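You operate a simulated robot arm through the tools that you are given. There is no shell and no other tool. Be economical: measure what you need, move in short steps, check, and stop when the job is done.

Carry out the task below with a simulated robot arm. There is one attempt and no reset: what you move stays moved.

TASK
Lift the ring off the blue ball and ease its plug flush.
Fine: the plug has set. Stand the orange ring on the shelf back, dip the 500 pad in the water tub so that no dust flies, rub the stub down till it is flush and lay the pad back. The spinner stays off. Drop, tip or break nothing, pinch no finger, spill no more than 20 ml.
Where things are to end (x, y in the base frame): dam ring within 60 mm of [620, -190].

Only the result counts: the job must be done as asked and must still hold three seconds after the hand-in. Knocking over, shifting, dropping, spilling or breaking anything else fails it.

THE ROBOT
A 7-joint arm with a two-finger parallel gripper, fixed in place. Base frame: the origin is at the foot of the arm, x ahead of it, y to its left, z up; the work surface is at about z = 620. Lengths are in mm, angles in rad, forces in N, time in s.
With the tool pointing down near the work surface it reaches from about 200 to 660 mm from the base axis. Its first joint turns from -1.152 to 1.152 rad. Payload 1.57 kg.
Tool frame: the origin (TCP) lies between the finger pads and is the grasp point; the fingertips stand 30 mm ahead of it; z points along the fingers, y is the line along which they close. Largest opening 110 mm; finger width 24, thickness 12; the body of the gripper, 48 by 112 mm, starts 78 mm behind the TCP.
Orientation is that of the tool frame in the base frame, as a unit quaternion [x, y, z, w]. With the fingers straight down and closing along the base's y, the tool's x points along the base's -x, its y along +y and its z along -z.

THE INTERFACE
- The arm moves only by the tool play_rows. Its argument "plan" is a list of rows, each an object of numbers (a shift or turn left out is 0, a gripper value left out holds the last): "x", "y", "z": the shift along the base's x, y, z in units of 200 mm (1.0 is 200 mm); "wx", "wy", "wz": the turn, a rotation vector about the base's x, y, z in units of 120 degrees (1.0 is 120 degrees); "grip": the finger opening in mm, from 0 to 110. In form: [{"x": .., "y": .., "z": .., "wx": .., "wy": .., "wz": .., "grip": ..}, ...]. A call has 1 to 20 rows; each row is the pose to reach, as a shift and turn from the pose commanded when the call began. A call with a number of a shift or a turn outside -1 to 1 is refused whole. Rows are played at 5 a second. More than 50 mm and 0.15 rad between two rows, or a gripper value outside its range, and nothing of the call is played. Where a pose cannot be reached the arm comes as near as it can. A force on the tool above 40 N (or 10 N above the force at the start of the call, whichever is more), or a blocked arm, ends the call early, and 0.2 s more pass. Each finger travels about 108 mm/s and halts on what it meets, pressing with about 43 N; the grip force reading is that of the motor and also rises with nothing between the fingers. The clock runs only during rows and for 0.2 s after the last one: add rows that repeat a pose to give the fingers time. It gives the time, the measured TCP pose, the force on the tool (base axes), the opening and the grip force at its end, in the units of the frame above (readings bear some noise), with the torque about the TCP (base axes, N m) and any sound that the robot's microphone picked up.
- Cameras (640 x 400 px; columns grow to the right, rows downward): "scene" is fixed at [162, -420, 1368.4]; the picture's right is [0.62, -0.79, 0.00], its down [-0.69, -0.54, -0.48] and it looks along [0.38, 0.30, -0.88] (base axes); focal length 214 px, centre (320, 200). "wrist" rides on the gripper at [70, 16, -141] in the tool frame; the picture's right is [-0.23, 0.97, 0.00], its down [-0.85, -0.20, -0.48] and it looks along [-0.47, -0.11, 0.88] (tool axes); focal length 222 px, centre (320, 200). There is no depth. A picture from a camera that has moved, and an enlarged one, comes with that camera's place and axes in the base frame and with its lens.
- grab_frame(camera): a new picture of that camera. No time passes.
- inspect(camera, box): a new picture of the part [left, top, right, bottom] of that camera's present view, enlarged. No time passes.
- hand_in(): hands the job in; it is judged then, once.

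Go step by step. Nothing tells you positions but the pictures and the camera data: compare them with the known pose of the tool, close in by small moves and look again before you grip or let go. The budget is 120 turns and 84 pictures, counting those below and the enlarged ones. Unless the task says otherwise, let go and move clear before handing in, and close with one line.

The tools are called by a JSON object that holds its "fn" and its "kwargs". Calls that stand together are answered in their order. play_rows: Moves the arm, as the interface text tells. Its arguments: {"type":"object","properties":{"plan":{"type":"array","items":{"type":"object","properties":{"x":{"type":"number"},"y":{"type":"number"},"z":{"type":"number"},"wx":{"type":"number"},"wy":{"type":"number"},"wz":{"type":"number"},"grip":{"type":"number"}}}}},"required":["plan"]} The other tools are called the same way: grab_frame (camera) takes a picture; inspect (camera, box) takes an enlarged picture of a part of a camera's view; hand_in () hands the job in.

At the start:

```text
clock: 0.0
ee_pos: [441.6, 93.3, 1137.8]
orientation: [0.0, 1.0, 0.0, 0.0]
contact_force: [-0.2, -0.5, -0.4]
ft_torque: [0.0, 0.03, 0.02]
finger_gap: 110.2
grip_force: 0.0
```

scene: 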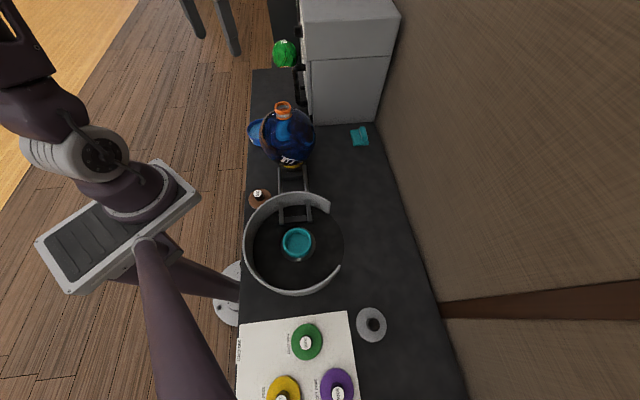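
wrist: 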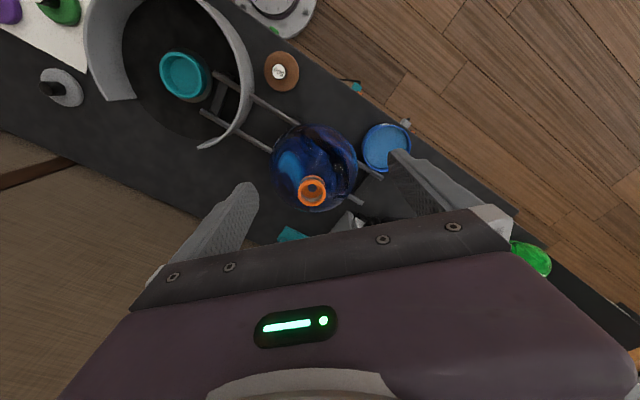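

I see a blue ball with an orange ring on top, labelled pads on a white sheet, round tubs and a spinner bowl. I'll look closer before moving.

{"fn": "inspect", "kwargs": {"camera": "scene", "box": [230, 90, 350, 165]}}

{"fn": "inspect", "kwargs": {"camera": "scene", "box": [230, 290, 406, 400]}}

{"fn": "inspect", "kwargs": {"camera": "scene", "box": [230, 160, 390, 300]}}

{"fn": "inspect", "kwargs": {"camera": "wrist", "box": [240, 100, 440, 225]}}

```text
5.33 times, centred on (290, 128) of scene
camera zoom: at [162.0, -420.0, 1368.4], right [0.62, -0.79, 0.0], down [-0.69, -0.54, -0.48], along [0.38, 0.3, -0.88], focal length 1144 px, centre (480, 587)
```

zoom: 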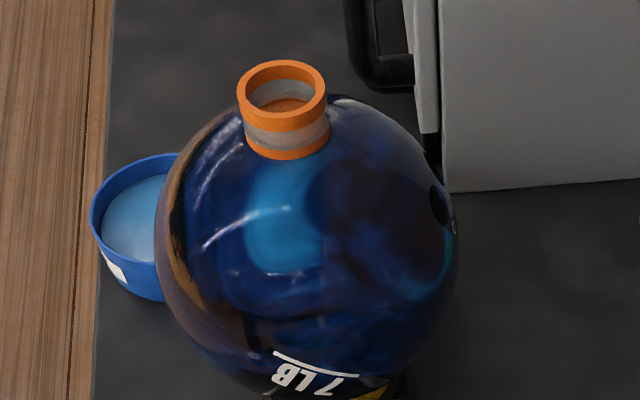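

```text
3.64 times, centred on (318, 345) of scene
camera zoom: at [162.0, -420.0, 1368.4], right [0.62, -0.79, 0.0], down [-0.69, -0.54, -0.48], along [0.38, 0.3, -0.88], focal length 780 px, centre (327, -327)
```

zoom: 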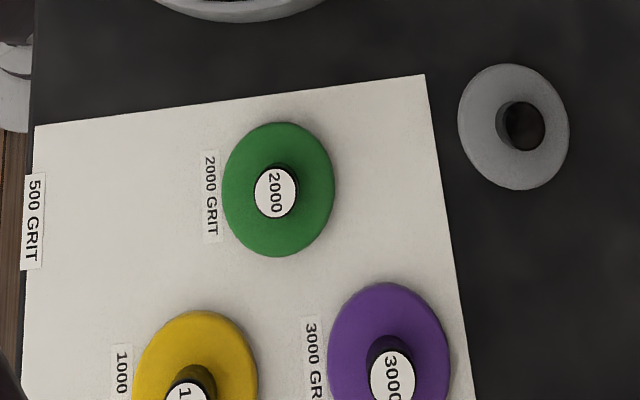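

```text
2.86 times, centred on (310, 230) of scene
camera zoom: at [162.0, -420.0, 1368.4], right [0.62, -0.79, 0.0], down [-0.69, -0.54, -0.48], along [0.38, 0.3, -0.88], focal length 613 px, centre (349, 114)
```

zoom: 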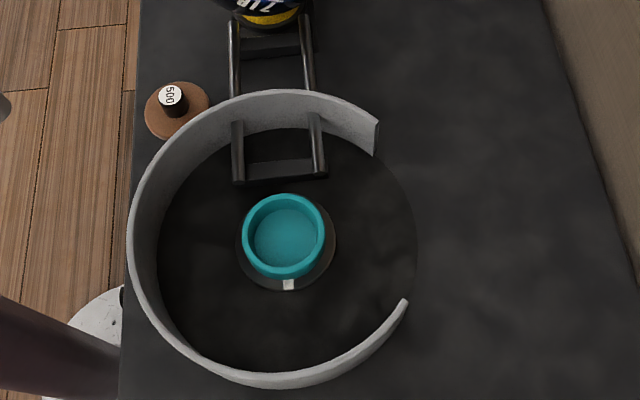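

```text
3.20 times, centred on (340, 162) of wrist
camera zoom: at [374.5, 110.4, 1279.7], right [0.23, 0.97, 0.0], down [0.85, -0.2, 0.48], along [0.47, -0.11, -0.88], focal length 711 px, centre (256, 320)
```

zoom: 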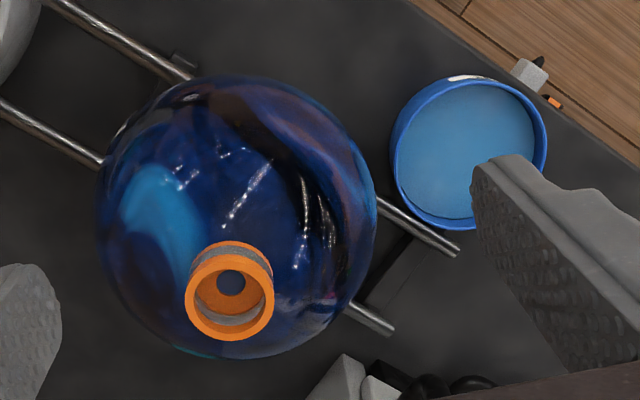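

The ring sits on top of the ball, at about (562, 50, 899). The brown 500 pad is near (340, 21) and the blue tub near (568, 257). I'll move above the ring for a better look.

{"fn": "play_rows", "kwargs": {"plan": [{"x": 0.15, "y": -0.05, "z": -0.1}, {"x": 0.3, "y": -0.1, "z": -0.25}, {"x": 0.45, "y": -0.16, "z": -0.4}, {"x": 0.6, "y": -0.215, "z": -0.55}, {"x": 0.6, "y": -0.215, "z": -0.6}, {"x": 0.6, "y": -0.215, "z": -0.6}]}}

{"fn": "grab_frame", "kwargs": {"camera": "wrist"}}

{"fn": "grab_frame", "kwargs": {"camera": "scene"}}

```text
clock: 1.4
ee_pos: [559.9, 50.1, 1017.9]
orientation: [0.0, 1.0, 0.001, 0.0]
contact_force: [-0.5, 0.5, 0.5]
ft_torque: [0.04, -0.01, -0.01]
finger_gap: 110.1
grip_force: 0.0
```

```text
77 pictures are left
camera wrist: at [492.6, 67.7, 1159.4], right [0.23, 0.97, 0.0], down [0.85, -0.2, 0.48], along [0.47, -0.11, -0.88], focal length 222 px, centre (320, 200)
```

wrist: 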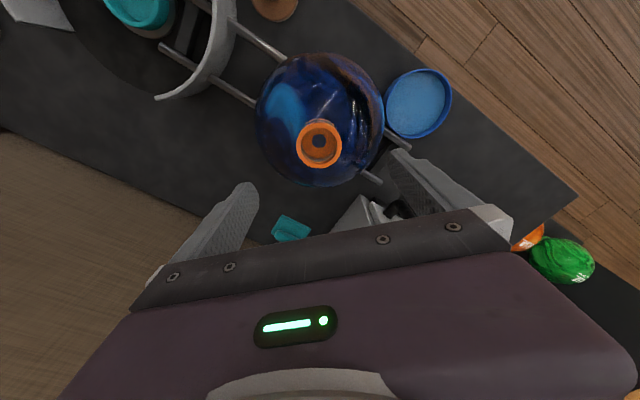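

```text
76 pictures are left
```

scene: 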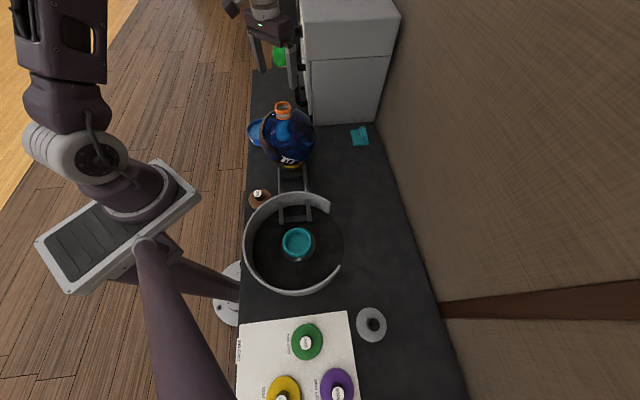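

The ring centre comes out at about (560, 52), which agrees with the first estimate. I'll zoom in on the ring and the tub.

{"fn": "inspect", "kwargs": {"camera": "wrist", "box": [270, 110, 366, 170]}}

{"fn": "inspect", "kwargs": {"camera": "wrist", "box": [370, 50, 466, 150]}}

{"fn": "inspect", "kwargs": {"camera": "scene", "box": [240, 85, 336, 145]}}

```text
6.67 times, centred on (318, 140) of wrist
camera zoom: at [492.6, 67.7, 1159.4], right [0.23, 0.97, 0.0], down [0.85, -0.2, 0.48], along [0.47, -0.11, -0.88], focal length 1481 px, centre (333, 600)
```

zoom: 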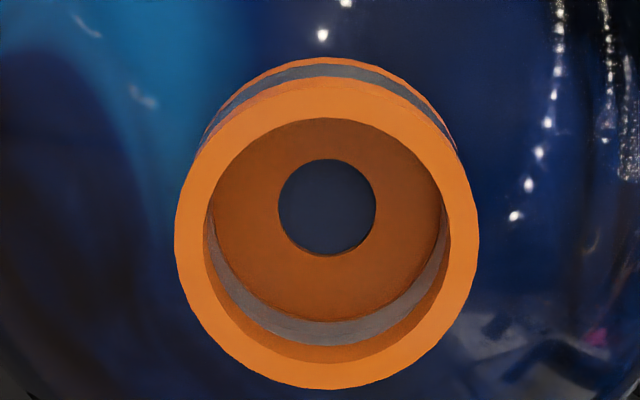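

```text
4.00 times, centred on (418, 100) of wrist
camera zoom: at [492.6, 67.7, 1159.4], right [0.23, 0.97, 0.0], down [0.85, -0.2, 0.48], along [0.47, -0.11, -0.88], focal length 888 px, centre (-72, 600)
```

zoom: 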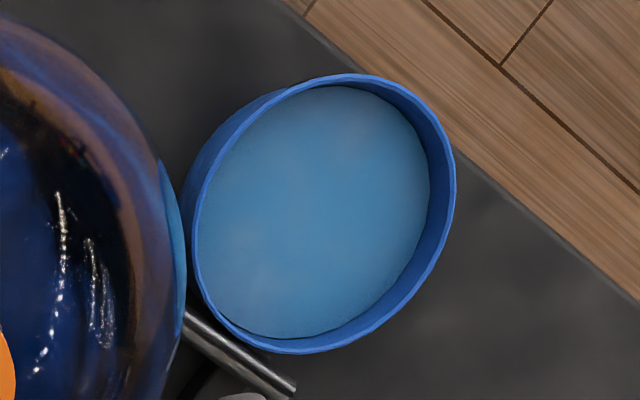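

```text
6.67 times, centred on (288, 115) of scene
camera zoom: at [162.0, -420.0, 1368.4], right [0.62, -0.79, 0.0], down [-0.69, -0.54, -0.48], along [0.38, 0.3, -0.88], focal length 1430 px, centre (533, 767)
```

zoom: 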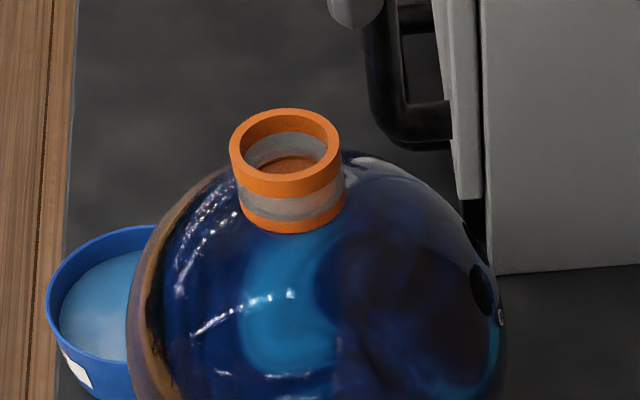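

The ring is about 53 mm wide and 32 mm tall. I'll lower around it, keeping the tips clear of the ball, and close gently.

{"fn": "play_rows", "kwargs": {"plan": [{"z": -0.2}, {"z": -0.4}, {"z": -0.5}, {"z": -0.575}, {"z": -0.575, "grip": 80}, {"z": -0.575, "grip": 60}, {"z": -0.575, "grip": 60}]}}

{"fn": "grab_frame", "kwargs": {"camera": "wrist"}}

{"fn": "inspect", "kwargs": {"camera": "scene", "box": [240, 75, 336, 135]}}

```text
clock: 3.0
ee_pos: [561.5, 50.5, 901.9]
orientation: [-0.001, 1.0, 0.0, 0.0]
contact_force: [0.8, 0.7, 0.0]
ft_torque: [-0.03, 0.04, -0.01]
finger_gap: 60.2
grip_force: 0.1
```

```text
72 pictures are left
camera wrist: at [493.9, 68.2, 1044.4], right [0.23, 0.97, 0.0], down [0.85, -0.2, 0.48], along [0.47, -0.11, -0.88], focal length 222 px, centre (320, 200)
```

wrist: 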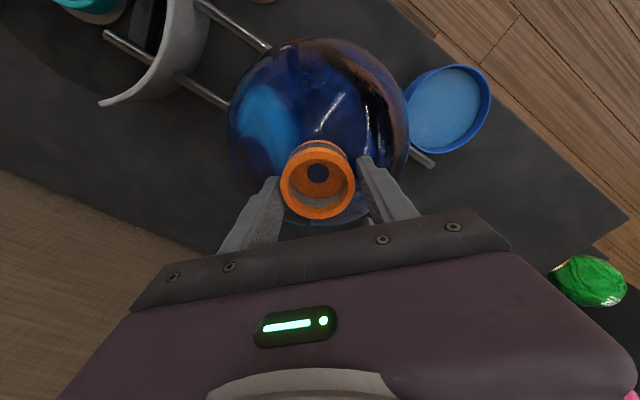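

```text
6.67 times, centred on (288, 105) of scene
camera zoom: at [162.0, -420.0, 1368.4], right [0.62, -0.79, 0.0], down [-0.69, -0.54, -0.48], along [0.38, 0.3, -0.88], focal length 1430 px, centre (533, 833)
```

zoom: 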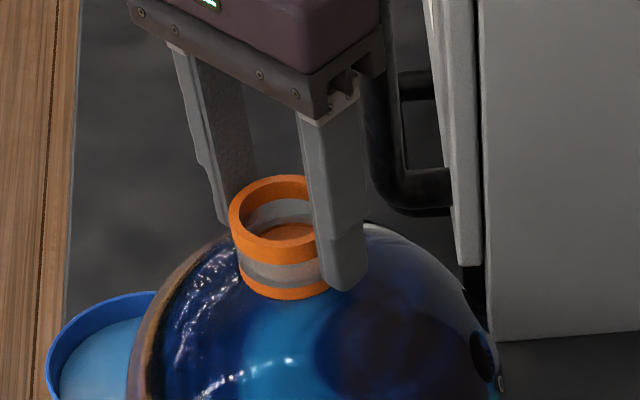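

The fingers straddle the ring and are centred on it. I'll close gently.

{"fn": "play_rows", "kwargs": {"plan": [{"grip": 54}, {"grip": 50}, {"grip": 50}]}}

```text
clock: 3.8
ee_pos: [560.6, 51.2, 901.2]
orientation: [0.0, 1.0, -0.001, 0.0]
contact_force: [-0.4, -0.2, -1.2]
ft_torque: [0.0, -0.01, 0.01]
finger_gap: 56.0
grip_force: 42.9
```

The ring is gripped at 56 mm. I'll lift slowly and watch the force.

{"fn": "play_rows", "kwargs": {"plan": [{"z": 0.01}, {"z": 0.025}, {"z": 0.05}, {"z": 0.1}, {"z": 0.2}, {"z": 0.2}]}}

{"fn": "grab_frame", "kwargs": {"camera": "wrist"}}

{"fn": "inspect", "kwargs": {"camera": "scene", "box": [240, 75, 336, 135]}}

```text
clock: 5.2
ee_pos: [563.4, 51.5, 941.5]
orientation: [0.0, 1.0, -0.001, 0.0]
contact_force: [0.4, 0.0, 0.0]
ft_torque: [-0.03, 0.02, -0.01]
finger_gap: 55.9
grip_force: 43.4
```

```text
70 pictures are left
camera wrist: at [495.0, 68.5, 1084.1], right [0.23, 0.97, 0.0], down [0.85, -0.2, 0.48], along [0.47, -0.11, -0.88], focal length 222 px, centre (320, 200)
```

wrist: 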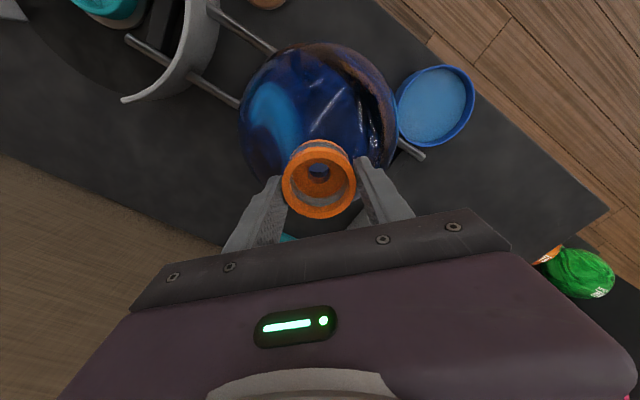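

```text
6.67 times, centred on (288, 105) of scene
camera zoom: at [162.0, -420.0, 1368.4], right [0.62, -0.79, 0.0], down [-0.69, -0.54, -0.48], along [0.38, 0.3, -0.88], focal length 1430 px, centre (533, 833)
```

zoom: 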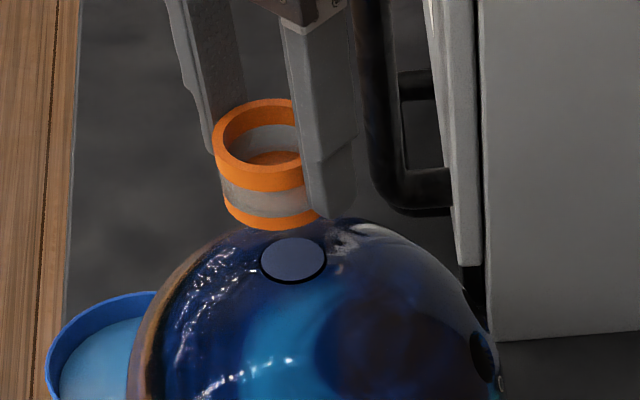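

The ring is off and the stub shows as a low disc of about 30 mm at (560, 48). I'll carry the ring to its spot near (605, -185).

{"fn": "play_rows", "kwargs": {"plan": [{"x": 0.0, "y": -0.2, "z": 0.1}, {"x": 0.05, "y": -0.4, "z": 0.1}, {"x": 0.1, "y": -0.6, "z": 0.1}, {"x": 0.15, "y": -0.8, "z": 0.1}, {"x": 0.2, "y": -0.95, "z": 0.1}, {"x": 0.2, "y": -0.98, "z": 0.1}]}}

{"fn": "play_rows", "kwargs": {"plan": [{"y": -0.15, "z": -0.1}, {"y": -0.2, "z": -0.3}, {"y": -0.2, "z": -0.5}, {"y": -0.2, "z": -0.7}, {"y": -0.2, "z": -0.9}, {"y": -0.2, "z": -0.9}]}}

{"fn": "grab_frame", "kwargs": {"camera": "wrist"}}

{"fn": "grab_frame", "kwargs": {"camera": "scene"}}

```text
clock: 6.6
ee_pos: [601.5, -146.9, 962.0]
orientation: [0.0, 1.0, 0.0, -0.001]
contact_force: [-0.9, -1.2, 0.1]
ft_torque: [0.03, -0.01, -0.01]
finger_gap: 55.9
grip_force: 42.7
```

```text
clock: 8.0
ee_pos: [606.4, -185.7, 782.0]
orientation: [0.0, 1.0, -0.001, 0.0]
contact_force: [-0.6, 0.5, 0.3]
ft_torque: [-0.02, -0.01, 0.02]
finger_gap: 55.8
grip_force: 43.5
```

```text
68 pictures are left
camera wrist: at [536.8, -167.6, 924.0], right [0.23, 0.97, 0.0], down [0.85, -0.2, 0.48], along [0.47, -0.11, -0.88], focal length 222 px, centre (320, 200)
```

wrist: 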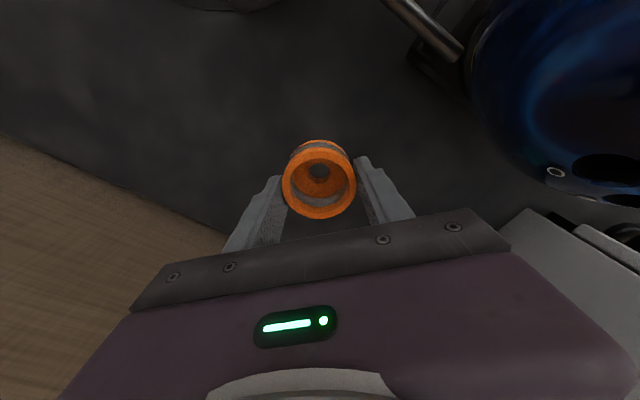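

```text
67 pictures are left
```

scene: 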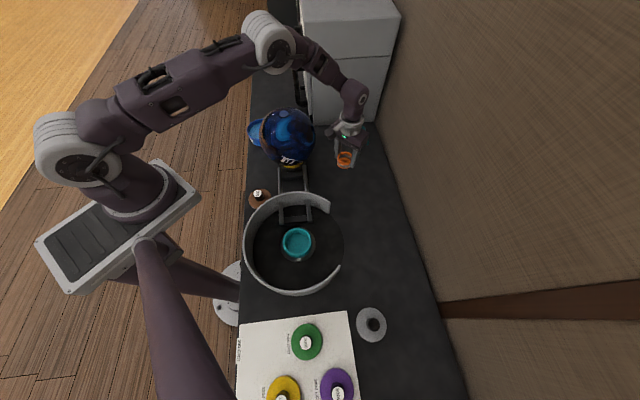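

The counter is clear below. I'll descend close, then feel for contact in small steps.

{"fn": "play_rows", "kwargs": {"plan": [{"z": -0.2}, {"z": -0.4}, {"z": -0.55}, {"z": -0.575}, {"z": -0.59}, {"z": -0.6}, {"z": -0.6}]}}

{"fn": "inspect", "kwargs": {"camera": "scene", "box": [296, 140, 392, 200]}}

```text
clock: 9.6
ee_pos: [602.8, -186.0, 663.4]
orientation: [0.0, 1.0, 0.0, 0.001]
contact_force: [-3.9, -0.1, 17.4]
ft_torque: [0.06, 0.24, 0.0]
finger_gap: 55.9
grip_force: 42.6
```

```text
6.67 times, centred on (344, 170) of scene
camera zoom: at [161.6, -419.9, 1368.5], right [0.62, -0.79, 0.0], down [-0.69, -0.54, -0.48], along [0.38, 0.3, -0.88], focal length 1430 px, centre (160, 400)
```

zoom: 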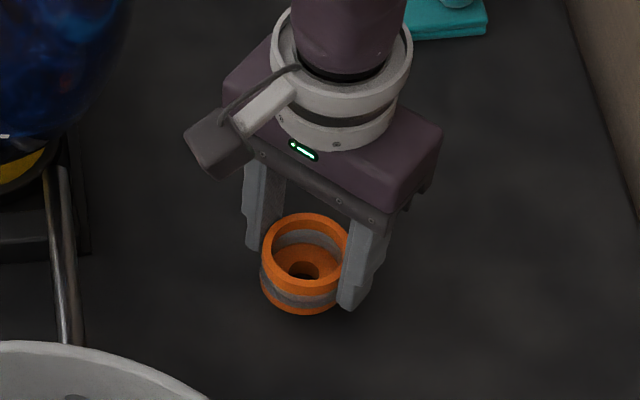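

Contact at TCP z 663 means the ring stands on the counter. I'll ease off the load, open and rise.

{"fn": "play_rows", "kwargs": {"plan": [{"z": 0.006}, {"z": 0.006, "grip": 60}, {"z": 0.006, "grip": 76}, {"z": 0.006, "grip": 76}]}}

{"fn": "play_rows", "kwargs": {"plan": [{"z": 0.1}, {"z": 0.25}, {"z": 0.5, "grip": 76}, {"z": 0.75}, {"z": 1.0}, {"z": 1.0}]}}

{"fn": "inspect", "kwargs": {"camera": "scene", "box": [296, 140, 392, 200]}}

```text
clock: 10.6
ee_pos: [601.4, -186.0, 664.7]
orientation: [0.0, 1.0, 0.001, 0.0]
contact_force: [0.8, -0.1, 1.0]
ft_torque: [0.02, -0.01, 0.01]
finger_gap: 76.1
grip_force: 0.2
```

```text
clock: 12.0
ee_pos: [602.7, -185.4, 863.3]
orientation: [0.0, 1.0, 0.0, 0.0]
contact_force: [0.2, -0.3, -0.4]
ft_torque: [0.0, -0.02, -0.02]
finger_gap: 75.8
grip_force: 0.1
```

```text
6.67 times, centred on (344, 170) of scene
camera zoom: at [162.0, -420.0, 1368.4], right [0.62, -0.79, 0.0], down [-0.69, -0.54, -0.48], along [0.38, 0.3, -0.88], focal length 1430 px, centre (160, 400)
```

zoom: 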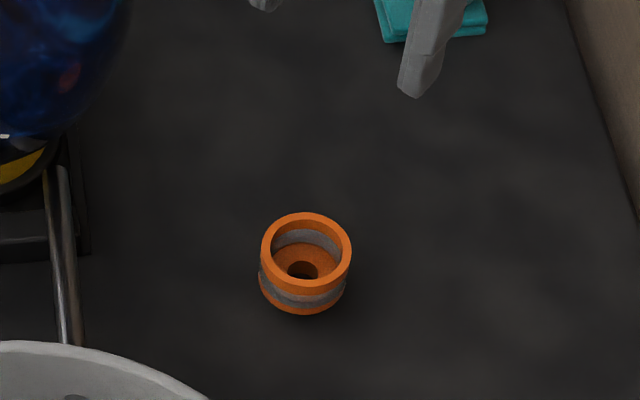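

The ring is standing well at about (603, -186). Next I'll go up and over to the 500 pad near (340, 21).

{"fn": "play_rows", "kwargs": {"plan": [{"x": -0.1, "z": 0.2}, {"x": -0.3, "z": 0.3}, {"x": -0.5, "z": 0.3}, {"x": -0.7, "z": 0.3}, {"x": -0.85, "z": 0.3}, {"x": -1.0, "z": 0.3}, {"x": -1.0, "y": 0.2, "z": 0.3}, {"x": -1.0, "y": 0.4, "z": 0.3}, {"x": -1.0, "y": 0.6, "z": 0.3}, {"x": -1.0, "y": 0.8, "z": 0.3}, {"x": -1.0, "y": 1.0, "z": 0.3}, {"x": -1.0, "y": 1.0, "z": 0.3}]}}

{"fn": "play_rows", "kwargs": {"plan": [{"x": -0.2}, {"x": -0.32, "z": -0.2}, {"x": -0.32, "z": -0.4}, {"x": -0.32, "z": -0.6}, {"x": -0.32, "z": -0.6}]}}

{"fn": "grab_frame", "kwargs": {"camera": "wrist"}}

{"fn": "grab_frame", "kwargs": {"camera": "scene"}}

```text
clock: 14.6
ee_pos: [403.5, 14.6, 921.5]
orientation: [0.0, 1.0, 0.0, 0.001]
contact_force: [-0.2, -0.9, -0.1]
ft_torque: [-0.03, 0.0, 0.01]
finger_gap: 75.8
grip_force: 0.0
```

```text
clock: 15.8
ee_pos: [338.5, 15.2, 801.7]
orientation: [0.0, 1.0, 0.0, 0.0]
contact_force: [0.0, -0.2, 0.0]
ft_torque: [-0.01, 0.03, -0.01]
finger_gap: 75.8
grip_force: 0.1
```

```text
64 pictures are left
camera wrist: at [271.0, 32.8, 944.6], right [0.23, 0.97, 0.0], down [0.85, -0.2, 0.48], along [0.47, -0.11, -0.88], focal length 222 px, centre (320, 200)
```

wrist: 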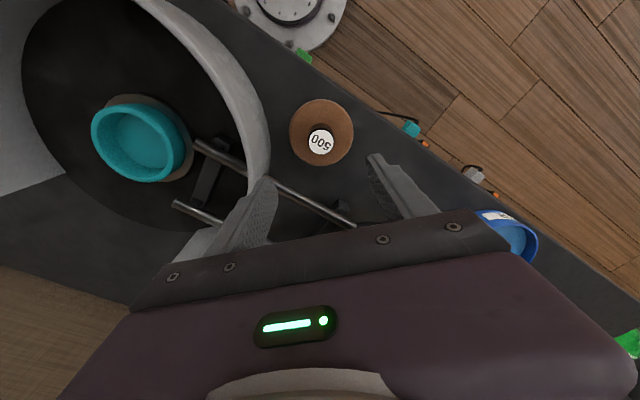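

```text
63 pictures are left
```

scene: 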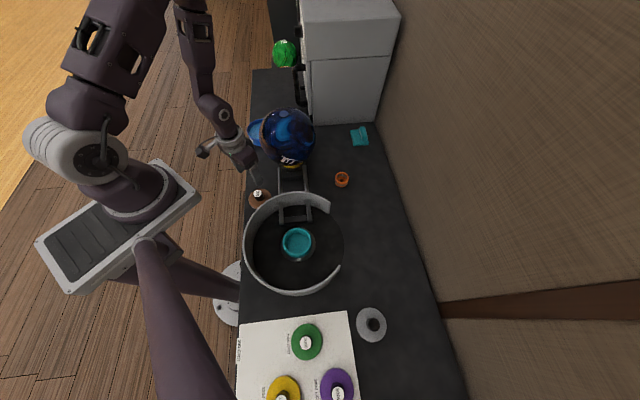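

The pad is at about (338, 20) with its knob top near z 663. I'll check the clearance to the bowl rim.

{"fn": "inspect", "kwargs": {"camera": "wrist", "box": [200, 70, 392, 190]}}

{"fn": "inspect", "kwargs": {"camera": "scene", "box": [230, 170, 326, 230]}}

```text
3.33 times, centred on (296, 130) of wrist
camera zoom: at [271.0, 32.8, 944.6], right [0.23, 0.97, 0.0], down [0.85, -0.2, 0.48], along [0.47, -0.11, -0.88], focal length 740 px, centre (400, 433)
```

zoom: 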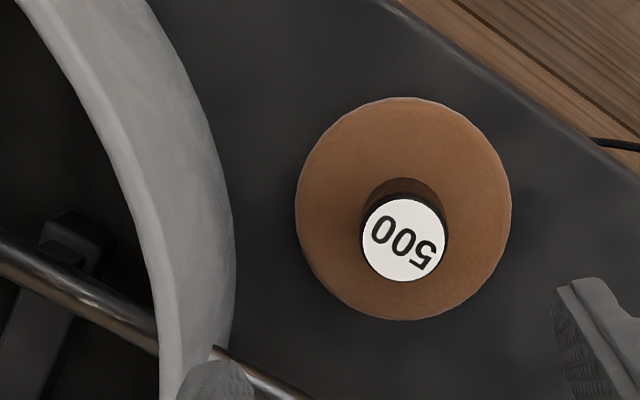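

```text
6.67 times, centred on (278, 200) of scene
camera zoom: at [162.0, -420.0, 1368.4], right [0.62, -0.79, 0.0], down [-0.69, -0.54, -0.48], along [0.38, 0.3, -0.88], focal length 1430 px, centre (600, 200)
```

zoom: 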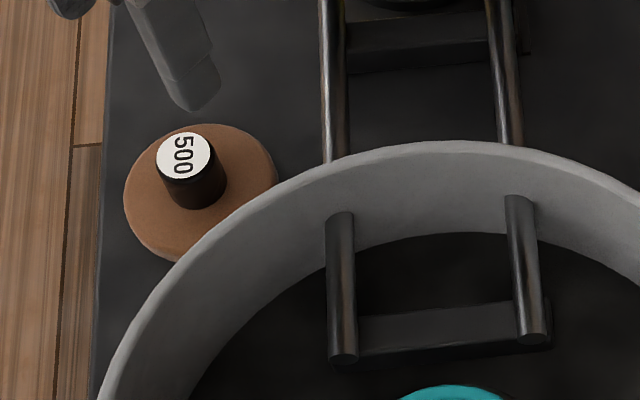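

The fingers have about 30 mm of clearance to the bowl wall, so I'll lower around the 32 mm knob with a 54 mm opening.

{"fn": "play_rows", "kwargs": {"plan": [{"y": 0.015, "z": -0.2, "grip": 54}, {"y": 0.015, "z": -0.4}, {"y": 0.015, "z": -0.55}, {"y": 0.015, "z": -0.62}, {"y": 0.015, "z": -0.66}, {"y": 0.015, "z": -0.668}, {"y": 0.015, "z": -0.668}]}}

{"fn": "grab_frame", "kwargs": {"camera": "wrist"}}

{"fn": "inspect", "kwargs": {"camera": "scene", "box": [216, 155, 312, 215]}}

```text
clock: 17.4
ee_pos: [338.5, 17.5, 670.1]
orientation: [0.0, 1.0, 0.0, 0.0]
contact_force: [-0.1, -0.2, -0.1]
ft_torque: [-0.04, 0.01, 0.03]
finger_gap: 53.9
grip_force: 0.1
```

```text
60 pictures are left
camera wrist: at [270.0, 34.5, 812.5], right [0.23, 0.97, 0.0], down [0.85, -0.2, 0.48], along [0.47, -0.11, -0.88], focal length 222 px, centre (320, 200)
```

wrist: 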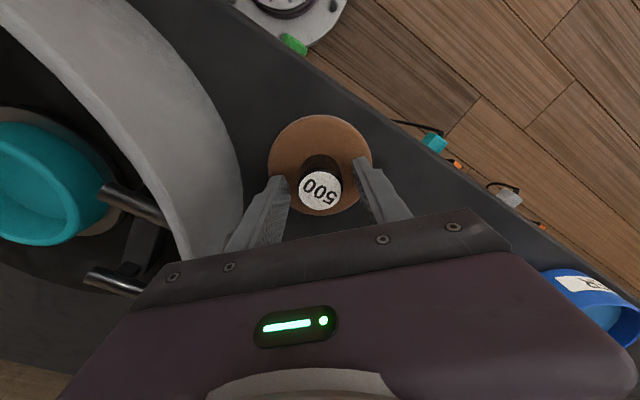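

```text
6.67 times, centred on (264, 185) of scene
camera zoom: at [162.0, -420.0, 1368.4], right [0.62, -0.79, 0.0], down [-0.69, -0.54, -0.48], along [0.38, 0.3, -0.88], focal length 1430 px, centre (693, 300)
```

zoom: 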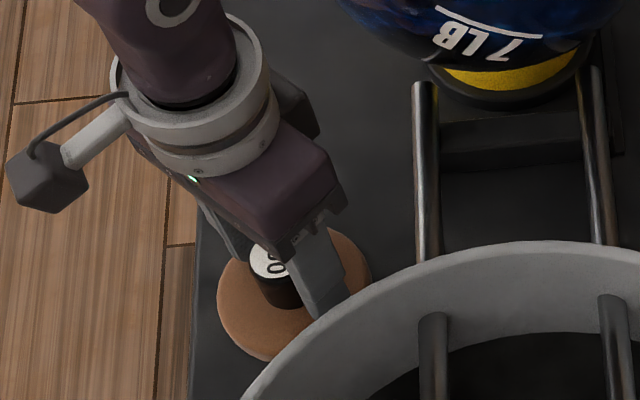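

The knob is centred between the fingers. I'll check the tub's label and close on the knob.

{"fn": "inspect", "kwargs": {"camera": "wrist", "box": [530, 250, 640, 350]}}

{"fn": "play_rows", "kwargs": {"plan": [{"z": -0.015}, {"z": -0.015, "grip": 40}, {"z": -0.015, "grip": 26}, {"z": -0.015, "grip": 26}, {"z": -0.015, "grip": 26}]}}

```text
4.00 times, centred on (585, 300) of wrist
camera zoom: at [270.0, 34.5, 812.5], right [0.23, 0.97, 0.0], down [0.85, -0.2, 0.48], along [0.47, -0.11, -0.88], focal length 888 px, centre (-740, -200)
```

zoom: 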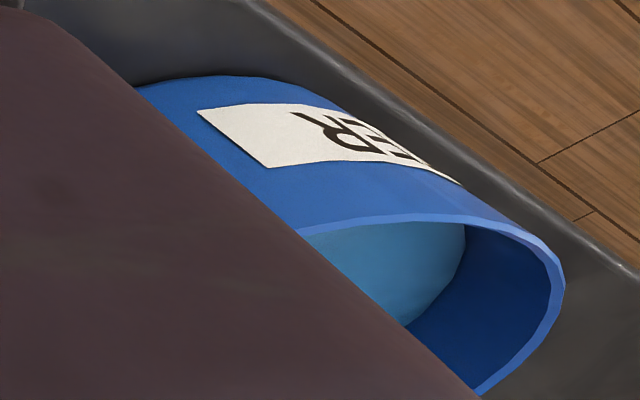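

```text
clock: 18.6
ee_pos: [338.7, 17.4, 666.9]
orientation: [0.0, 1.0, 0.0, 0.0]
contact_force: [-0.1, 0.1, -0.4]
ft_torque: [-0.01, 0.03, 0.03]
finger_gap: 32.0
grip_force: 40.9
```

The label reads "...ER", so that is the water tub, and the pad is held at TCP (338.7, 17.4, 666.9). I'll lift it and carry it around the ball towards the tub near (583, 251).

{"fn": "play_rows", "kwargs": {"plan": [{"z": 0.03}, {"z": 0.1}, {"z": 0.3}, {"z": 0.5}, {"z": 0.7}, {"z": 0.9}, {"z": 0.95, "y": 0.2}, {"z": 0.95, "y": 0.4}, {"z": 0.95, "y": 0.6}, {"z": 0.95, "y": 0.8}, {"z": 0.95, "y": 0.99}, {"z": 0.95, "y": 0.99}]}}

{"fn": "play_rows", "kwargs": {"plan": [{"x": 0.2, "y": 0.1}, {"x": 0.4, "y": 0.18}, {"x": 0.6, "y": 0.18}, {"x": 0.7, "y": 0.18}, {"x": 0.7, "y": 0.18}]}}

{"fn": "grab_frame", "kwargs": {"camera": "wrist"}}

{"fn": "grab_frame", "kwargs": {"camera": "scene"}}

```text
clock: 21.2
ee_pos: [339.2, 216.1, 856.9]
orientation: [0.0, 1.0, 0.0, 0.0]
contact_force: [-0.2, -0.2, -0.4]
ft_torque: [-0.01, 0.01, 0.0]
finger_gap: 31.7
grip_force: 40.5
```

```text
clock: 22.4
ee_pos: [479.8, 251.5, 855.8]
orientation: [0.0, 1.0, 0.0, 0.0]
contact_force: [-0.5, 0.2, 0.5]
ft_torque: [0.02, -0.01, -0.02]
finger_gap: 31.3
grip_force: 39.8
```

```text
57 pictures are left
camera wrist: at [411.9, 267.7, 998.7], right [0.23, 0.97, 0.0], down [0.86, -0.2, 0.48], along [0.47, -0.11, -0.88], focal length 222 px, centre (320, 200)
```

wrist: 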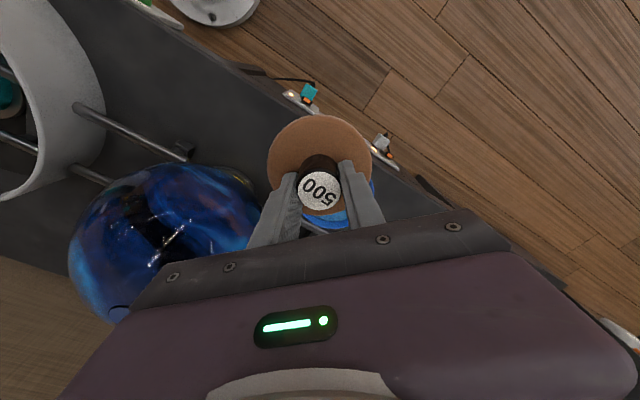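

```text
56 pictures are left
```

scene: 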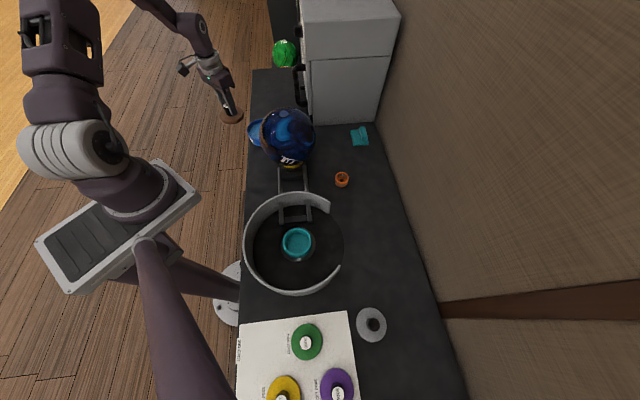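

The pad is held and the tub lies just ahead. I'll zoom in from both cameras to fix the tub.

{"fn": "inspect", "kwargs": {"camera": "scene", "box": [220, 100, 300, 150]}}

{"fn": "inspect", "kwargs": {"camera": "wrist", "box": [250, 130, 410, 240]}}

```text
8.00 times, centred on (260, 125) of scene
camera zoom: at [162.1, -420.0, 1368.4], right [0.62, -0.79, 0.0], down [-0.69, -0.54, -0.48], along [0.38, 0.3, -0.88], focal length 1716 px, centre (800, 800)
```

zoom: 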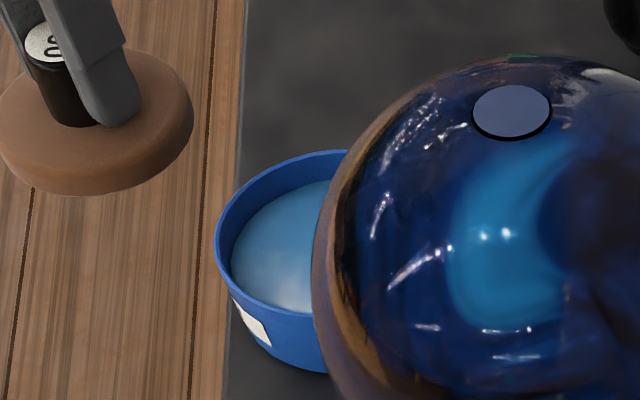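

```text
3.64 times, centred on (330, 185) of wrist
camera zoom: at [411.9, 267.7, 998.7], right [0.23, 0.97, 0.0], down [0.86, -0.2, 0.48], along [0.47, -0.11, -0.88], focal length 808 px, centre (284, 254)
```

zoom: 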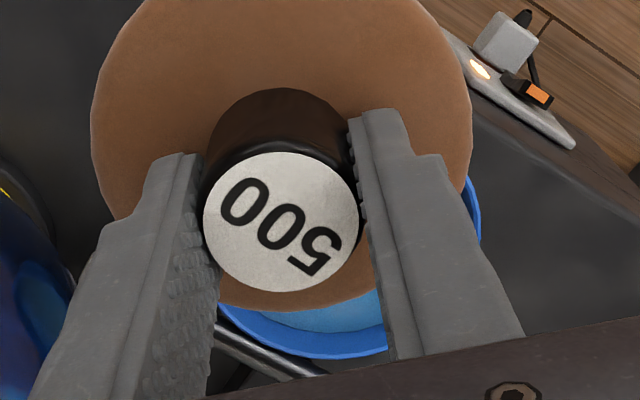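

The views agree: tub centre (583, 251), rim z about 670, water about 15 mm below the rim. I'll move over it and lower to just above the rim.

{"fn": "play_rows", "kwargs": {"plan": [{"x": 0.2}, {"x": 0.4}, {"x": 0.515}, {"x": 0.515, "z": -0.2}, {"x": 0.515, "z": -0.4}, {"x": 0.515, "z": -0.55}, {"x": 0.515, "z": -0.55}]}}

{"fn": "inspect", "kwargs": {"camera": "scene", "box": [220, 100, 300, 150]}}

{"fn": "inspect", "kwargs": {"camera": "wrist", "box": [240, 90, 400, 240]}}

```text
clock: 24.0
ee_pos: [579.8, 250.3, 748.7]
orientation: [0.0, 1.0, 0.0, 0.0]
contact_force: [-0.6, 0.2, 0.1]
ft_torque: [0.03, -0.01, -0.03]
finger_gap: 31.3
grip_force: 39.9
```

```text
8.00 times, centred on (260, 125) of scene
camera zoom: at [162.0, -420.0, 1368.4], right [0.62, -0.79, 0.0], down [-0.69, -0.54, -0.48], along [0.38, 0.3, -0.88], focal length 1716 px, centre (800, 800)
```

zoom: 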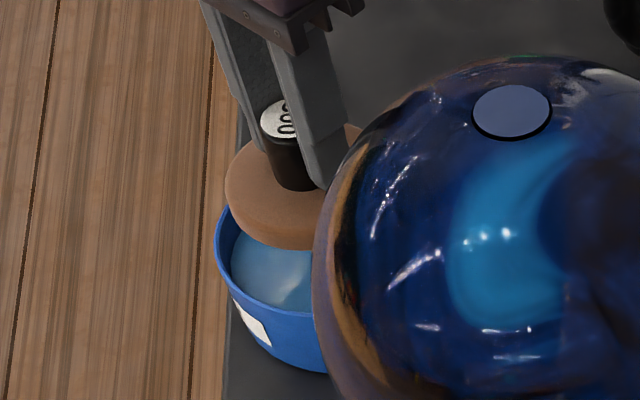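

```text
2.67 times, centred on (320, 165) of wrist
camera zoom: at [513.2, 267.6, 890.1], right [0.23, 0.97, 0.0], down [0.85, -0.2, 0.48], along [0.47, -0.11, -0.88], focal length 592 px, centre (320, 293)
```

zoom: 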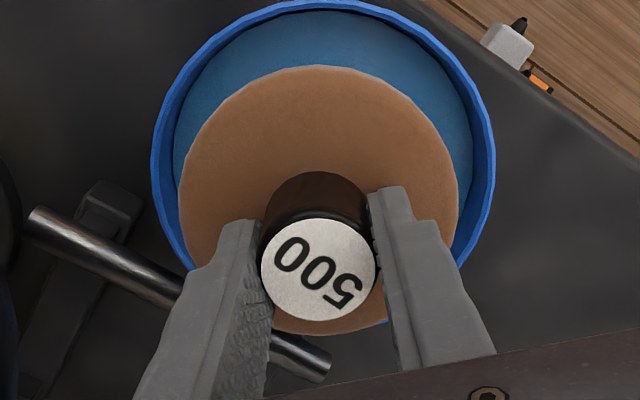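

The pad is centred over the tub with about 16 mm margin all round. I'll dip it slowly.

{"fn": "play_rows", "kwargs": {"plan": [{"z": -0.08}, {"z": -0.14}, {"z": -0.19}, {"z": -0.22}, {"z": -0.24}, {"z": -0.255}, {"z": -0.265}, {"z": -0.265}]}}

{"fn": "inspect", "kwargs": {"camera": "scene", "box": [220, 100, 300, 150]}}

{"fn": "inspect", "kwargs": {"camera": "wrist", "box": [240, 90, 400, 240]}}

```text
clock: 25.8
ee_pos: [581.6, 251.8, 694.3]
orientation: [0.001, 1.0, 0.0, 0.0]
contact_force: [0.6, -0.4, 0.0]
ft_torque: [-0.02, 0.0, -0.01]
finger_gap: 31.2
grip_force: 40.2
```

```text
8.00 times, centred on (260, 125) of scene
camera zoom: at [162.0, -420.0, 1368.4], right [0.62, -0.79, 0.0], down [-0.69, -0.54, -0.48], along [0.38, 0.3, -0.88], focal length 1716 px, centre (800, 800)
```

zoom: 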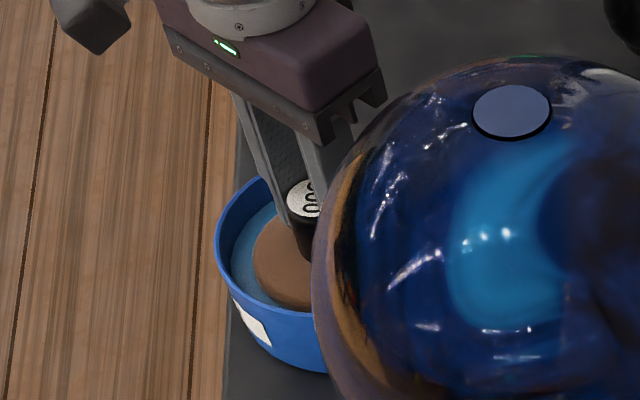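

```text
2.67 times, centred on (320, 165) of wrist
camera zoom: at [513.7, 268.4, 836.8], right [0.23, 0.97, 0.0], down [0.85, -0.2, 0.48], along [0.47, -0.11, -0.88], focal length 592 px, centre (320, 293)
```

zoom: 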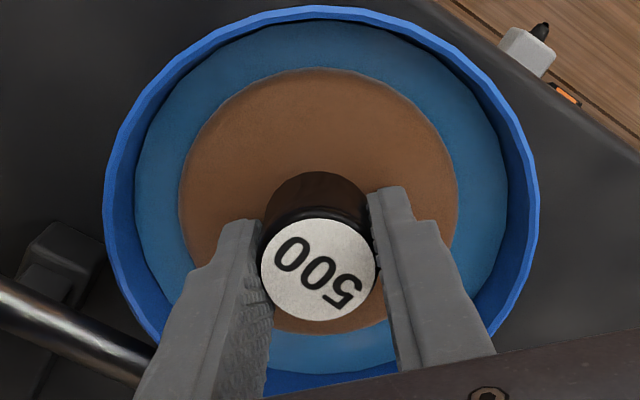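

The pad is in the water without touching the tub. I'll go 5 mm deeper and soak it briefly.

{"fn": "play_rows", "kwargs": {"plan": [{"z": -0.012}, {"z": -0.025}, {"z": -0.025}, {"z": -0.025}, {"z": -0.025}, {"z": -0.025}]}}

{"fn": "inspect", "kwargs": {"camera": "wrist", "box": [240, 90, 400, 240]}}

```text
clock: 27.2
ee_pos: [580.5, 250.2, 689.2]
orientation: [0.0, 1.0, 0.0, 0.0]
contact_force: [0.0, -0.3, -0.4]
ft_torque: [0.0, -0.03, 0.05]
finger_gap: 31.2
grip_force: 39.7
```

```text
2.67 times, centred on (320, 165) of wrist
camera zoom: at [513.7, 268.0, 831.5], right [0.23, 0.97, 0.0], down [0.85, -0.2, 0.48], along [0.47, -0.11, -0.88], focal length 592 px, centre (320, 293)
```

zoom: 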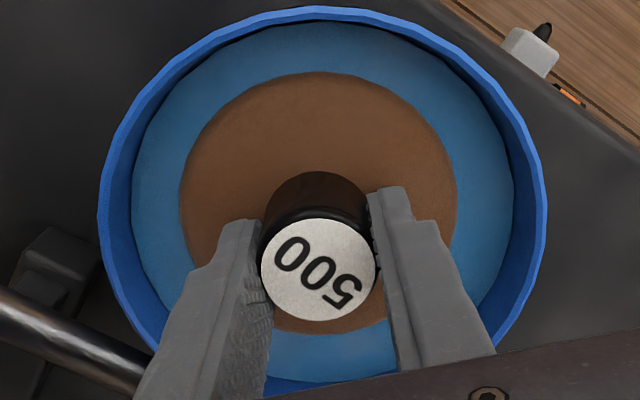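

The edge of the pad is now at the water line, so it is wet. I'll raise it slowly and let it drip over the tub before going on.

{"fn": "play_rows", "kwargs": {"plan": [{"z": 0.03}, {"z": 0.06}, {"z": 0.1}, {"z": 0.15}, {"z": 0.2}, {"z": 0.2}, {"z": 0.2}, {"z": 0.2}, {"z": 0.2}, {"z": 0.2}, {"z": 0.2}, {"z": 0.2}, {"z": 0.2}, {"z": 0.2}, {"z": 0.2}, {"z": 0.2}, {"z": 0.2}, {"z": 0.2}, {"z": 0.2}, {"z": 0.2}]}}

{"fn": "inspect", "kwargs": {"camera": "scene", "box": [220, 90, 300, 140]}}

```text
clock: 31.4
ee_pos: [580.6, 251.3, 729.2]
orientation: [0.0, 1.0, 0.0, 0.0]
contact_force: [0.6, -0.4, -1.1]
ft_torque: [-0.01, 0.0, -0.03]
finger_gap: 30.9
grip_force: 40.5
```

```text
8.00 times, centred on (260, 115) of scene
camera zoom: at [162.0, -420.0, 1368.4], right [0.62, -0.79, 0.0], down [-0.69, -0.54, -0.48], along [0.38, 0.3, -0.88], focal length 1716 px, centre (800, 880)
```

zoom: 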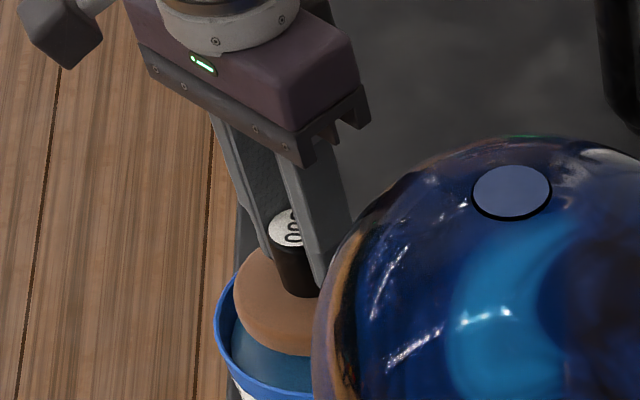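

The pad is wet and drained. I'll climb above the ball and bring the pad over the stub at about (561, 50).

{"fn": "play_rows", "kwargs": {"plan": [{"z": 0.2}, {"z": 0.4}, {"z": 0.6}, {"z": 0.8}, {"z": 1.0}, {"z": 1.0}]}}

{"fn": "play_rows", "kwargs": {"plan": [{"y": -0.2, "z": 0.1}, {"y": -0.4, "x": -0.05, "z": 0.1}, {"y": -0.6, "x": -0.1, "z": 0.1}, {"y": -0.8, "x": -0.1, "z": 0.1}, {"y": -1.0, "x": -0.1, "z": 0.1}, {"y": -1.0, "x": -0.1, "z": 0.05}, {"y": -1.0, "x": -0.1, "z": 0.05}]}}

{"fn": "inspect", "kwargs": {"camera": "scene", "box": [240, 75, 336, 135]}}

{"fn": "grab_frame", "kwargs": {"camera": "wrist"}}

```text
clock: 32.8
ee_pos: [579.8, 251.0, 930.4]
orientation: [0.0, 1.0, 0.0, 0.0]
contact_force: [0.3, -0.1, -0.6]
ft_torque: [0.02, 0.0, 0.01]
finger_gap: 31.0
grip_force: 40.2
```

```text
clock: 34.4
ee_pos: [561.9, 51.2, 937.9]
orientation: [0.001, 1.0, 0.0, 0.0]
contact_force: [-0.2, -0.3, 0.3]
ft_torque: [-0.01, -0.01, -0.01]
finger_gap: 31.1
grip_force: 40.4
```

```text
6.67 times, centred on (288, 105) of scene
camera zoom: at [162.0, -420.0, 1368.4], right [0.62, -0.79, 0.0], down [-0.69, -0.54, -0.48], along [0.38, 0.3, -0.88], focal length 1430 px, centre (533, 833)
```

zoom: 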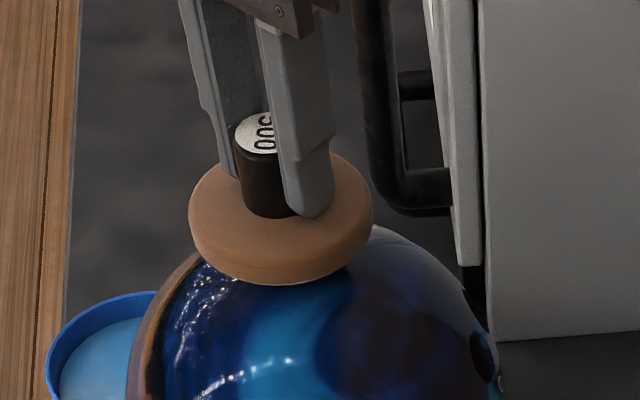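

```text
46 pictures are left
camera wrist: at [493.1, 69.2, 1079.7], right [0.23, 0.97, 0.0], down [0.86, -0.2, 0.48], along [0.47, -0.11, -0.88], focal length 222 px, centre (320, 200)
```

wrist: 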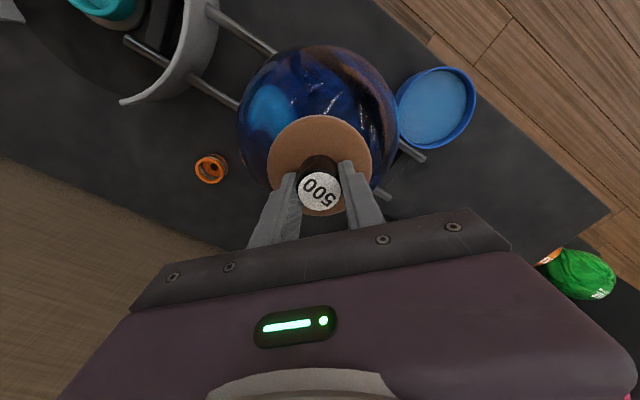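

The pad is right over the stub. I'll lower carefully and feel for first contact.

{"fn": "play_rows", "kwargs": {"plan": [{"z": -0.05}, {"z": -0.08}, {"z": -0.1}, {"z": -0.1}]}}

{"fn": "inspect", "kwargs": {"camera": "scene", "box": [252, 90, 316, 130]}}

```text
clock: 35.4
ee_pos: [561.3, 51.2, 918.3]
orientation: [0.0, 1.0, 0.0, 0.001]
contact_force: [-0.8, 0.3, -1.1]
ft_torque: [-0.01, 0.04, -0.02]
finger_gap: 31.1
grip_force: 40.6
```

```text
10.00 times, centred on (284, 110) of scene
camera zoom: at [162.0, -420.0, 1368.4], right [0.62, -0.79, 0.0], down [-0.69, -0.54, -0.48], along [0.38, 0.3, -0.88], focal length 2145 px, centre (680, 1100)
```

zoom: 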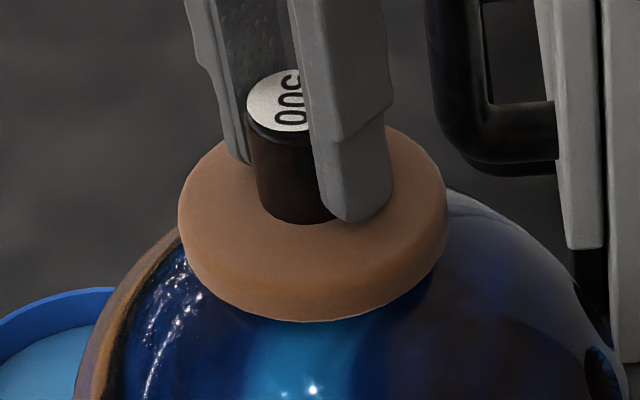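

{"fn": "play_rows", "kwargs": {"plan": [{"z": -0.01}, {"z": -0.02}, {"z": -0.025}, {"z": -0.03}, {"z": -0.03}]}}

```text
clock: 36.2
ee_pos: [563.5, 52.1, 917.7]
orientation: [-0.001, 1.0, 0.0, 0.003]
contact_force: [-2.0, 0.0, 10.3]
ft_torque: [-0.01, 0.17, 0.04]
finger_gap: 31.1
grip_force: 40.1
stopped in row 3: the force on the tool passed its limit at 43 N (the readings are from after the stop); the commanded pose is now the measured one
```

First contact is at TCP z about 917. I'll do gentle short strokes at light pressure and check the effect.

{"fn": "play_rows", "kwargs": {"plan": [{"x": 0.03}, {"x": 0.06}, {"x": 0.03}, {"x": 0.0}, {"x": -0.03}, {"x": -0.06}, {"x": -0.03}, {"x": 0}]}}

{"fn": "inspect", "kwargs": {"camera": "scene", "box": [240, 90, 336, 170]}}

```text
clock: 38.0
ee_pos: [563.6, 52.8, 916.9]
orientation: [0.0, 1.0, 0.0, 0.003]
contact_force: [-6.6, -0.3, 18.6]
ft_torque: [-0.08, 0.38, 0.0]
finger_gap: 31.0
grip_force: 39.9
```

```text
5.00 times, centred on (288, 130) of scene
camera zoom: at [161.5, -420.1, 1368.5], right [0.62, -0.79, 0.0], down [-0.69, -0.54, -0.48], along [0.38, 0.3, -0.88], focal length 1072 px, centre (480, 550)
```

zoom: 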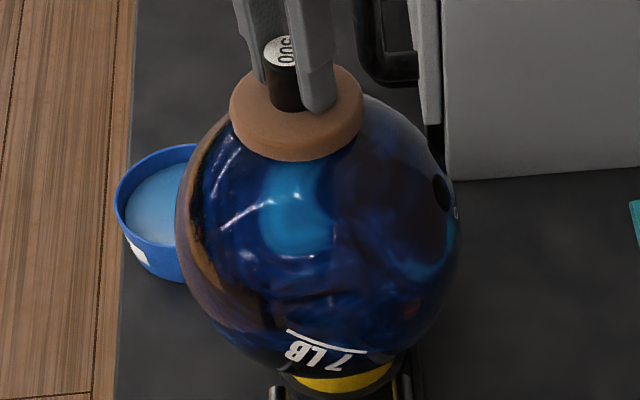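

The ball hasn't moved and the pressure is moderate. I'll continue with a longer set of strokes.

{"fn": "play_rows", "kwargs": {"plan": [{"x": 0.04}, {"x": 0.08}, {"x": 0.04}, {"x": 0.0}, {"x": -0.04}, {"x": -0.08}, {"x": -0.04}, {"x": 0}, {"x": 0.04}, {"x": 0.08}, {"x": 0.04}, {"x": 0.0}, {"x": -0.04}, {"x": -0.08}, {"x": -0.04}, {"x": 0}, {"x": 0.04}, {"x": 0.08}, {"x": 0.04}, {"x": 0}]}}

{"fn": "play_rows", "kwargs": {"plan": [{"z": 0.04}, {"z": 0.15}, {"z": 0.2, "y": 0.2}, {"z": 0.2, "y": 0.4}, {"z": 0.2, "y": 0.4}]}}

{"fn": "inspect", "kwargs": {"camera": "scene", "box": [260, 95, 324, 135]}}

```text
clock: 42.2
ee_pos: [563.4, 52.3, 918.3]
orientation: [0.0, 1.0, 0.001, 0.003]
contact_force: [2.6, 1.3, 7.1]
ft_torque: [-0.04, -0.11, 0.01]
finger_gap: 30.9
grip_force: 40.1
```

```text
clock: 43.4
ee_pos: [563.2, 130.6, 956.7]
orientation: [0.0, 1.0, 0.0, 0.003]
contact_force: [0.2, -0.8, 0.2]
ft_torque: [-0.01, -0.03, -0.01]
finger_gap: 31.1
grip_force: 39.7
```

```text
10.00 times, centred on (292, 115) of scene
camera zoom: at [162.1, -420.0, 1368.4], right [0.62, -0.79, 0.0], down [-0.69, -0.54, -0.48], along [0.38, 0.3, -0.88], focal length 2145 px, centre (600, 1050)
```

zoom: 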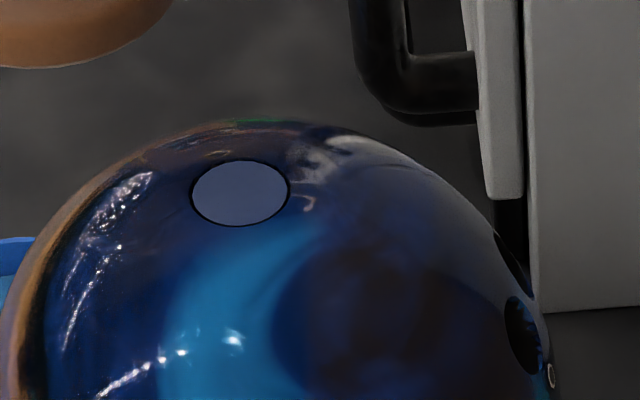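

The stub looks much lower, with an almost even outline. I'll zoom in further and compare.

{"fn": "inspect", "kwargs": {"camera": "scene", "box": [272, 106, 296, 121]}}

{"fn": "inspect", "kwargs": {"camera": "wrist", "box": [140, 120, 300, 220]}}

```text
16.00 times, centred on (284, 114) of scene
camera zoom: at [162.1, -420.0, 1368.4], right [0.62, -0.79, 0.0], down [-0.69, -0.54, -0.48], along [0.38, 0.3, -0.88], focal length 3432 px, centre (896, 1584)
```

zoom: 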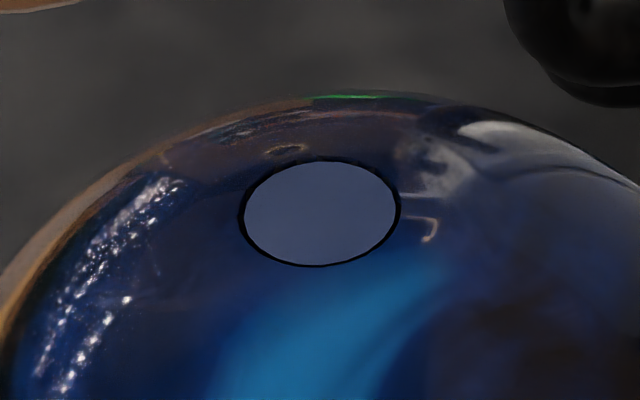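

```text
4.00 times, centred on (220, 170) of wrist
camera zoom: at [494.9, 148.0, 1098.2], right [0.23, 0.97, 0.0], down [0.85, -0.2, 0.48], along [0.47, -0.11, -0.88], focal length 888 px, centre (720, 320)
```

zoom: 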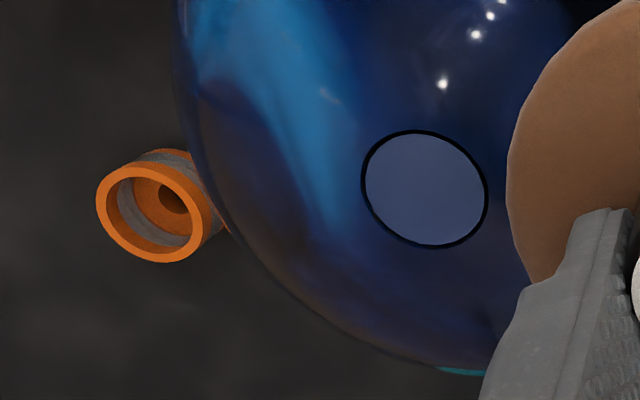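

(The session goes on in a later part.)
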